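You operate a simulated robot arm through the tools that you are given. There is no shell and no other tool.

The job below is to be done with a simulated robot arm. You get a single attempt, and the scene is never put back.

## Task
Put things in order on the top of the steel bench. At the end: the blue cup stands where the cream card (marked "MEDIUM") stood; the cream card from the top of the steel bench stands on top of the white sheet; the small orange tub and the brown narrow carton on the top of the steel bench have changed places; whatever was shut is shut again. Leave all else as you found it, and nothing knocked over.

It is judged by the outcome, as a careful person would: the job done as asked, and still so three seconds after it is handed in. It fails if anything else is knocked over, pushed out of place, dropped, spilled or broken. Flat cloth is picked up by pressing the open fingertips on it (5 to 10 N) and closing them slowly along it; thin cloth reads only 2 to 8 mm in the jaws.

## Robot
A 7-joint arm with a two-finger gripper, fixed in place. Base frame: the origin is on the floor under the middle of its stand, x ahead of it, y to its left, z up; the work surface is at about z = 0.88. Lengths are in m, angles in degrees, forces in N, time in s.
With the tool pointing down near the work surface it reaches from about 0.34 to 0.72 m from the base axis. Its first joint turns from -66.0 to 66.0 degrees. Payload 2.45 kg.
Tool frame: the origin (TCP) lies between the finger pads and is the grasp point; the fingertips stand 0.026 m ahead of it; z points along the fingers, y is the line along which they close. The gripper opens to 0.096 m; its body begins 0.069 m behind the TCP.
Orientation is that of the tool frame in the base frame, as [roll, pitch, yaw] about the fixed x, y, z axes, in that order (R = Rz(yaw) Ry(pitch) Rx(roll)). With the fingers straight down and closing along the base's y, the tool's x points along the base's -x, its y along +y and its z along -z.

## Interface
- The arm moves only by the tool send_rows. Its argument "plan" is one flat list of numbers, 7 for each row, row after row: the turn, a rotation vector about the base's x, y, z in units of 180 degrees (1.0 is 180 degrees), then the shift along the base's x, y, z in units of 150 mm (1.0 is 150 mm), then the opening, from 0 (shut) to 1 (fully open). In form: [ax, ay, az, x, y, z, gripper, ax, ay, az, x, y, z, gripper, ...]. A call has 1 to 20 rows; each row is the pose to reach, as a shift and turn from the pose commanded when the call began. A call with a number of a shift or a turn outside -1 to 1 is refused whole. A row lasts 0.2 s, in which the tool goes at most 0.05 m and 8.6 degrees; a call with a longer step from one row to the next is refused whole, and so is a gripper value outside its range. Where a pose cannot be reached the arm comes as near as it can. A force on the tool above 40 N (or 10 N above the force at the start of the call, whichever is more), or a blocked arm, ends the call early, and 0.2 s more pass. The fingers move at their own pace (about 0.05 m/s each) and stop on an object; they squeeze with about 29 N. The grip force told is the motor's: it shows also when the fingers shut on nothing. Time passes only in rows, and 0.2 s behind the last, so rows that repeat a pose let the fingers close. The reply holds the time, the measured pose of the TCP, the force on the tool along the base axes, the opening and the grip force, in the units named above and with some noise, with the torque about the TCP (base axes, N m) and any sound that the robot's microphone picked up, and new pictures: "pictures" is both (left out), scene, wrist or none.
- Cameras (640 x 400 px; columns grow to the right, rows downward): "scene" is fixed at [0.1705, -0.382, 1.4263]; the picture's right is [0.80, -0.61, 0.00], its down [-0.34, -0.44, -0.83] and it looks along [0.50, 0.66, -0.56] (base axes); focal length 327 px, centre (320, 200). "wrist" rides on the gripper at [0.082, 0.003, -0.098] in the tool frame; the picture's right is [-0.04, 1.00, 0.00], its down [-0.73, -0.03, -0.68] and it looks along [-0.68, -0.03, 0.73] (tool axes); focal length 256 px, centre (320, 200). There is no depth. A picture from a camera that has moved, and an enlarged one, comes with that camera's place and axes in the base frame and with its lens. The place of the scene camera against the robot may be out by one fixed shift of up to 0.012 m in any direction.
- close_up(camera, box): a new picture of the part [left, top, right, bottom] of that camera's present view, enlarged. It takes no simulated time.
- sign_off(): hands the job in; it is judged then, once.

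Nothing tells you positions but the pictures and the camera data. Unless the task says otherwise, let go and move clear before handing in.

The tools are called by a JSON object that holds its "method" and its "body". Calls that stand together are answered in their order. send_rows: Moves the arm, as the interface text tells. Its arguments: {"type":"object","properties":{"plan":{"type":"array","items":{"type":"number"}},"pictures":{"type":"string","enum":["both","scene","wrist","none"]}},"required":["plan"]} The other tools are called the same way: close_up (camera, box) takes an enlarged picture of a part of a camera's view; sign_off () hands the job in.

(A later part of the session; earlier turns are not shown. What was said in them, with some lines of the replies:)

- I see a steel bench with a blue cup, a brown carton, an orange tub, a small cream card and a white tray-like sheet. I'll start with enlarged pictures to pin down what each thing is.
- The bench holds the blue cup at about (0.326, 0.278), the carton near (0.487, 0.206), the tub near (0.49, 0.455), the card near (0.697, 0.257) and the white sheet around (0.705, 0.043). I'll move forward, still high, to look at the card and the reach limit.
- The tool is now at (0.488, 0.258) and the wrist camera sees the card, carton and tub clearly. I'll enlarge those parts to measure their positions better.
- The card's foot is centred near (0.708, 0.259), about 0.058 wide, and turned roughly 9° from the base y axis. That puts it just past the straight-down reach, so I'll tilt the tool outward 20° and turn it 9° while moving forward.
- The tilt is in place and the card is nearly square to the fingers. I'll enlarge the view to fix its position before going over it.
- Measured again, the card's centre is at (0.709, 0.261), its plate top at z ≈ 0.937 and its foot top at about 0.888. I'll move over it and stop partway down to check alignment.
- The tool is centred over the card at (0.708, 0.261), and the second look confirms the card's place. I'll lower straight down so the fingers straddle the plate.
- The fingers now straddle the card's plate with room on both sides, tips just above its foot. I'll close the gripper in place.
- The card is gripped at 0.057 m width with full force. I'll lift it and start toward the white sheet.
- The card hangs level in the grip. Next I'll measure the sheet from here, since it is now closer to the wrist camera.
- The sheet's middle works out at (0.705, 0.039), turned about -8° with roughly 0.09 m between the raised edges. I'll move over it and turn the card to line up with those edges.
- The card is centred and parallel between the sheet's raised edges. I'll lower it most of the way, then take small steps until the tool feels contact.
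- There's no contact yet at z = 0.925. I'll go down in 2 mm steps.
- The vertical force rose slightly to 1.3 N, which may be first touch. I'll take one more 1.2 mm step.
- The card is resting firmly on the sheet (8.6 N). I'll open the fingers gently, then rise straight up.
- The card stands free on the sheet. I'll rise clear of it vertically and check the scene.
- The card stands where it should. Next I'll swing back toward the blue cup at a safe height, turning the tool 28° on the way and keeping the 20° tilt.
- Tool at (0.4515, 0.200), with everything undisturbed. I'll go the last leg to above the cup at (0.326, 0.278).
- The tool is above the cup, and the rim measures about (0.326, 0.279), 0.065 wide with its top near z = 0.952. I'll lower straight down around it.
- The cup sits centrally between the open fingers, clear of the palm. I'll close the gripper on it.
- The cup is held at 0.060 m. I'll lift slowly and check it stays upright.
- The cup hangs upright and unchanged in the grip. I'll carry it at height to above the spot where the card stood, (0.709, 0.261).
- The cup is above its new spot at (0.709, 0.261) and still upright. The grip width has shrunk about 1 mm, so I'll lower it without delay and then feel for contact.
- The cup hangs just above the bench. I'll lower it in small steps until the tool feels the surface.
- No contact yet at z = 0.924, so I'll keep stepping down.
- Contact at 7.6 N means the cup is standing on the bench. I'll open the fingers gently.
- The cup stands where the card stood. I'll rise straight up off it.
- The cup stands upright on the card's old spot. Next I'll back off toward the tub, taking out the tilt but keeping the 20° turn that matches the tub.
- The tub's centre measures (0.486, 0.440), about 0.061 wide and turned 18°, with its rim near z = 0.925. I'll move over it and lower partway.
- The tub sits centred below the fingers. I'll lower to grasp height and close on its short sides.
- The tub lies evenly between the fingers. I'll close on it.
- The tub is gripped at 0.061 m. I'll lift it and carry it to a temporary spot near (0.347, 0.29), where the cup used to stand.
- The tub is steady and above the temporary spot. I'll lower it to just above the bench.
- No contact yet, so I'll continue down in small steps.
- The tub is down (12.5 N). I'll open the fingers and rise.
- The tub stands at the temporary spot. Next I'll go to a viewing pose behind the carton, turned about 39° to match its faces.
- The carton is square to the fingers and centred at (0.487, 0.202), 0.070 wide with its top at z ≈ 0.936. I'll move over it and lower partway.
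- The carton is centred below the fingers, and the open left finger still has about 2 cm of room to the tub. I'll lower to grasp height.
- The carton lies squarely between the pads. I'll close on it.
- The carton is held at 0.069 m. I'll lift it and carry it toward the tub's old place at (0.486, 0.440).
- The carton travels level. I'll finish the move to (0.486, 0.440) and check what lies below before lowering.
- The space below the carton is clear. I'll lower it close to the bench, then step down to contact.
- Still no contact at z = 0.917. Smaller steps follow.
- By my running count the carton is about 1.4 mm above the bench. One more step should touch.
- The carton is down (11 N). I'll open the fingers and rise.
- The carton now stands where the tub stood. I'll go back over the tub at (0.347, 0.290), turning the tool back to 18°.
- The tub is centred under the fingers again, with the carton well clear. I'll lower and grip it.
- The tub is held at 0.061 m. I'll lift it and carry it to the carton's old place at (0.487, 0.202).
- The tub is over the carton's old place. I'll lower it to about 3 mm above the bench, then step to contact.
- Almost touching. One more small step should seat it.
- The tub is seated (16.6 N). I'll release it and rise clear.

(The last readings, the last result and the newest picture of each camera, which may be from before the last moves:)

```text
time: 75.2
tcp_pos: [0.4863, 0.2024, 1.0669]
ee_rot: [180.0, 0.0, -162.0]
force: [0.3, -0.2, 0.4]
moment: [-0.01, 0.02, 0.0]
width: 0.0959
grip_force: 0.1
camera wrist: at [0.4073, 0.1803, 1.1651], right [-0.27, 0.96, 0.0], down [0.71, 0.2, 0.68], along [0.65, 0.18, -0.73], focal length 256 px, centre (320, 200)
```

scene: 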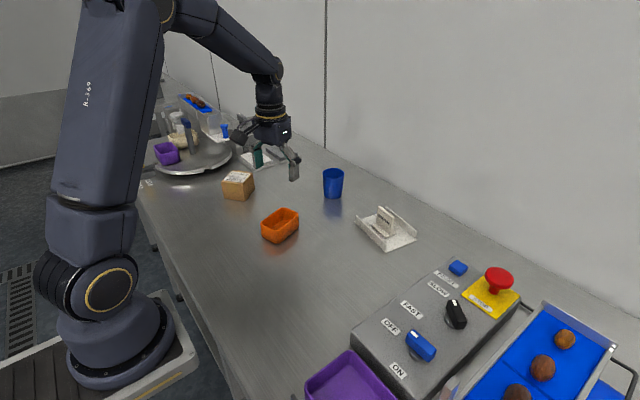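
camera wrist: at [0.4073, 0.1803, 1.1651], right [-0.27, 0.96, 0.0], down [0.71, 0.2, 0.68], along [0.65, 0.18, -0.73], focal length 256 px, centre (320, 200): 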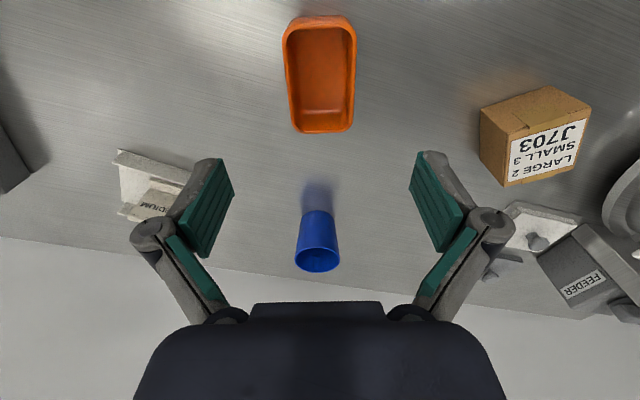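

All four placements look right from here. I'll move the arm back to a clear spot and look closely at everything before handing in.

{"method": "send_rows", "body": {"plan": [0, 0, 0, -0.2, 0.1, 0.1, 1, 0, 0, 0, -0.4, 0.2, 0.2, 1, 0, 0, 0, -0.6, 0.35, 0.3, 1, 0, 0, 0, -0.8, 0.5, 0.4, 1, 0, 0, 0, -1.0, 0.65, 0.4, 1, 0, 0, 0, -1.0, 0.65, 0.4, 1]}}

{"method": "close_up", "body": {"camera": "scene", "box": [200, 150, 440, 270]}}

{"method": "close_up", "body": {"camera": "scene", "box": [300, 150, 460, 270]}}

{"method": "close_up", "body": {"camera": "scene", "box": [100, 90, 300, 210]}}

```text
time: 76.6
tcp_pos: [0.3359, 0.3022, 1.1261]
ee_rot: [180.0, 0.0, -161.9]
force: [-0.1, -0.2, -0.4]
moment: [0.0, -0.01, -0.03]
width: 0.0959
grip_force: 0.0
camera wrist: at [0.2572, 0.2797, 1.2247], right [-0.27, 0.96, 0.0], down [0.71, 0.2, 0.68], along [0.65, 0.18, -0.73], focal length 256 px, centre (320, 200)
```

scene: 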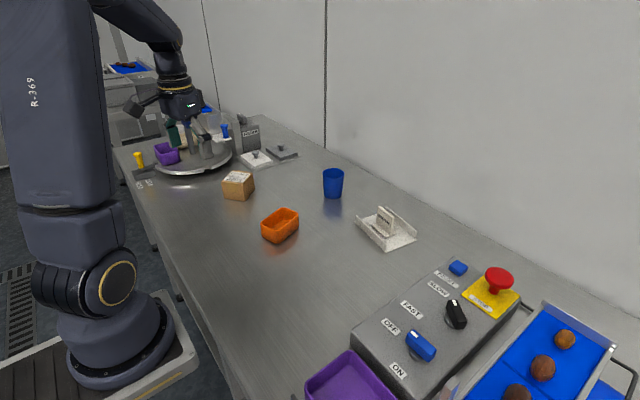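
wrist: 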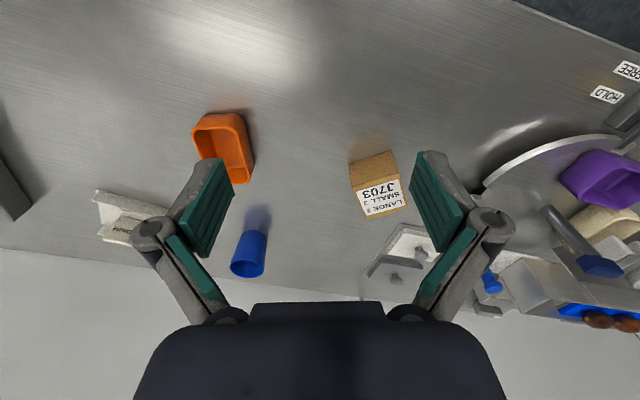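

```text
2.67 times, centred on (320, 210) of scene
camera zoom: at [0.1705, -0.382, 1.4263], right [0.8, -0.61, 0.0], down [-0.34, -0.44, -0.83], along [0.5, 0.66, -0.56], focal length 871 px, centre (320, 173)
```

zoom: 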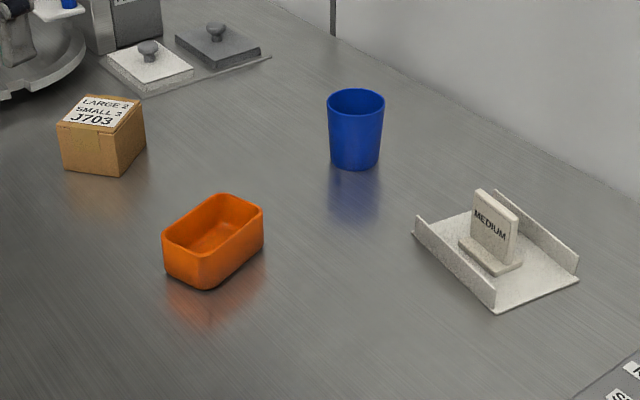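

```text
3.33 times, centred on (380, 210) of scene
camera zoom: at [0.1705, -0.382, 1.4263], right [0.8, -0.61, 0.0], down [-0.34, -0.44, -0.83], along [0.5, 0.66, -0.56], focal length 1089 px, centre (120, 167)
```

zoom: 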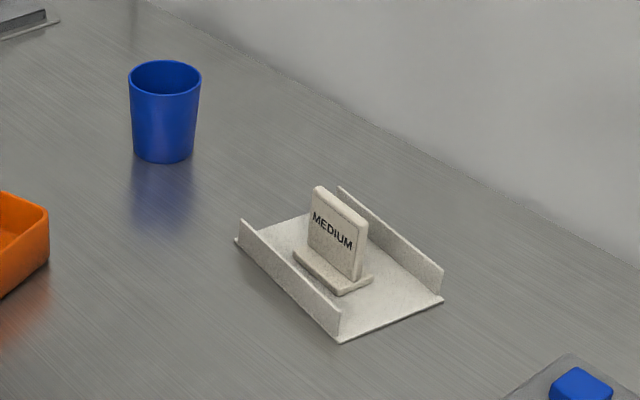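

```text
3.20 times, centred on (200, 150) of scene
camera zoom: at [0.1705, -0.382, 1.4263], right [0.8, -0.61, 0.0], down [-0.34, -0.44, -0.83], along [0.5, 0.66, -0.56], focal length 1046 px, centre (704, 360)
```

zoom: 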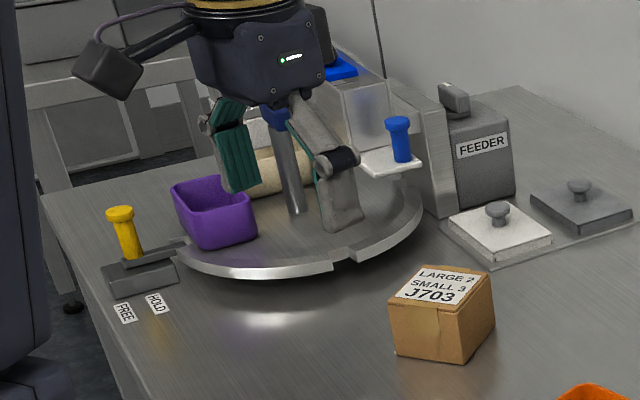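

The close-ups match the request:
- The cup stands where the card stood.
- The card stands on the white sheet, and the sheet has not moved.
- The tub and carton have swapped places.
- Nothing else looks disturbed, and nothing had to be opened.

The arm is clear and empty, so I'm handing in.

{"method": "sign_off", "body": {}}

```text
The job is handed in.
```

The job is done and handed in. In the last pictures everything was standing upright:

- **Blue cup:** it stands where the "MEDIUM" card stood, at about (0.709, 0.261).
- **Cream card:** it stands on the white sheet, between the raised edges. The sheet did not move.
- **Orange tub and brown carton:** they have changed places, each keeping the angle it had before.
- **Everything else:** nothing else looked moved. I never had to open anything, so there was nothing to shut again.

The gripper is empty, and the arm is raised clear of everything on the bench.
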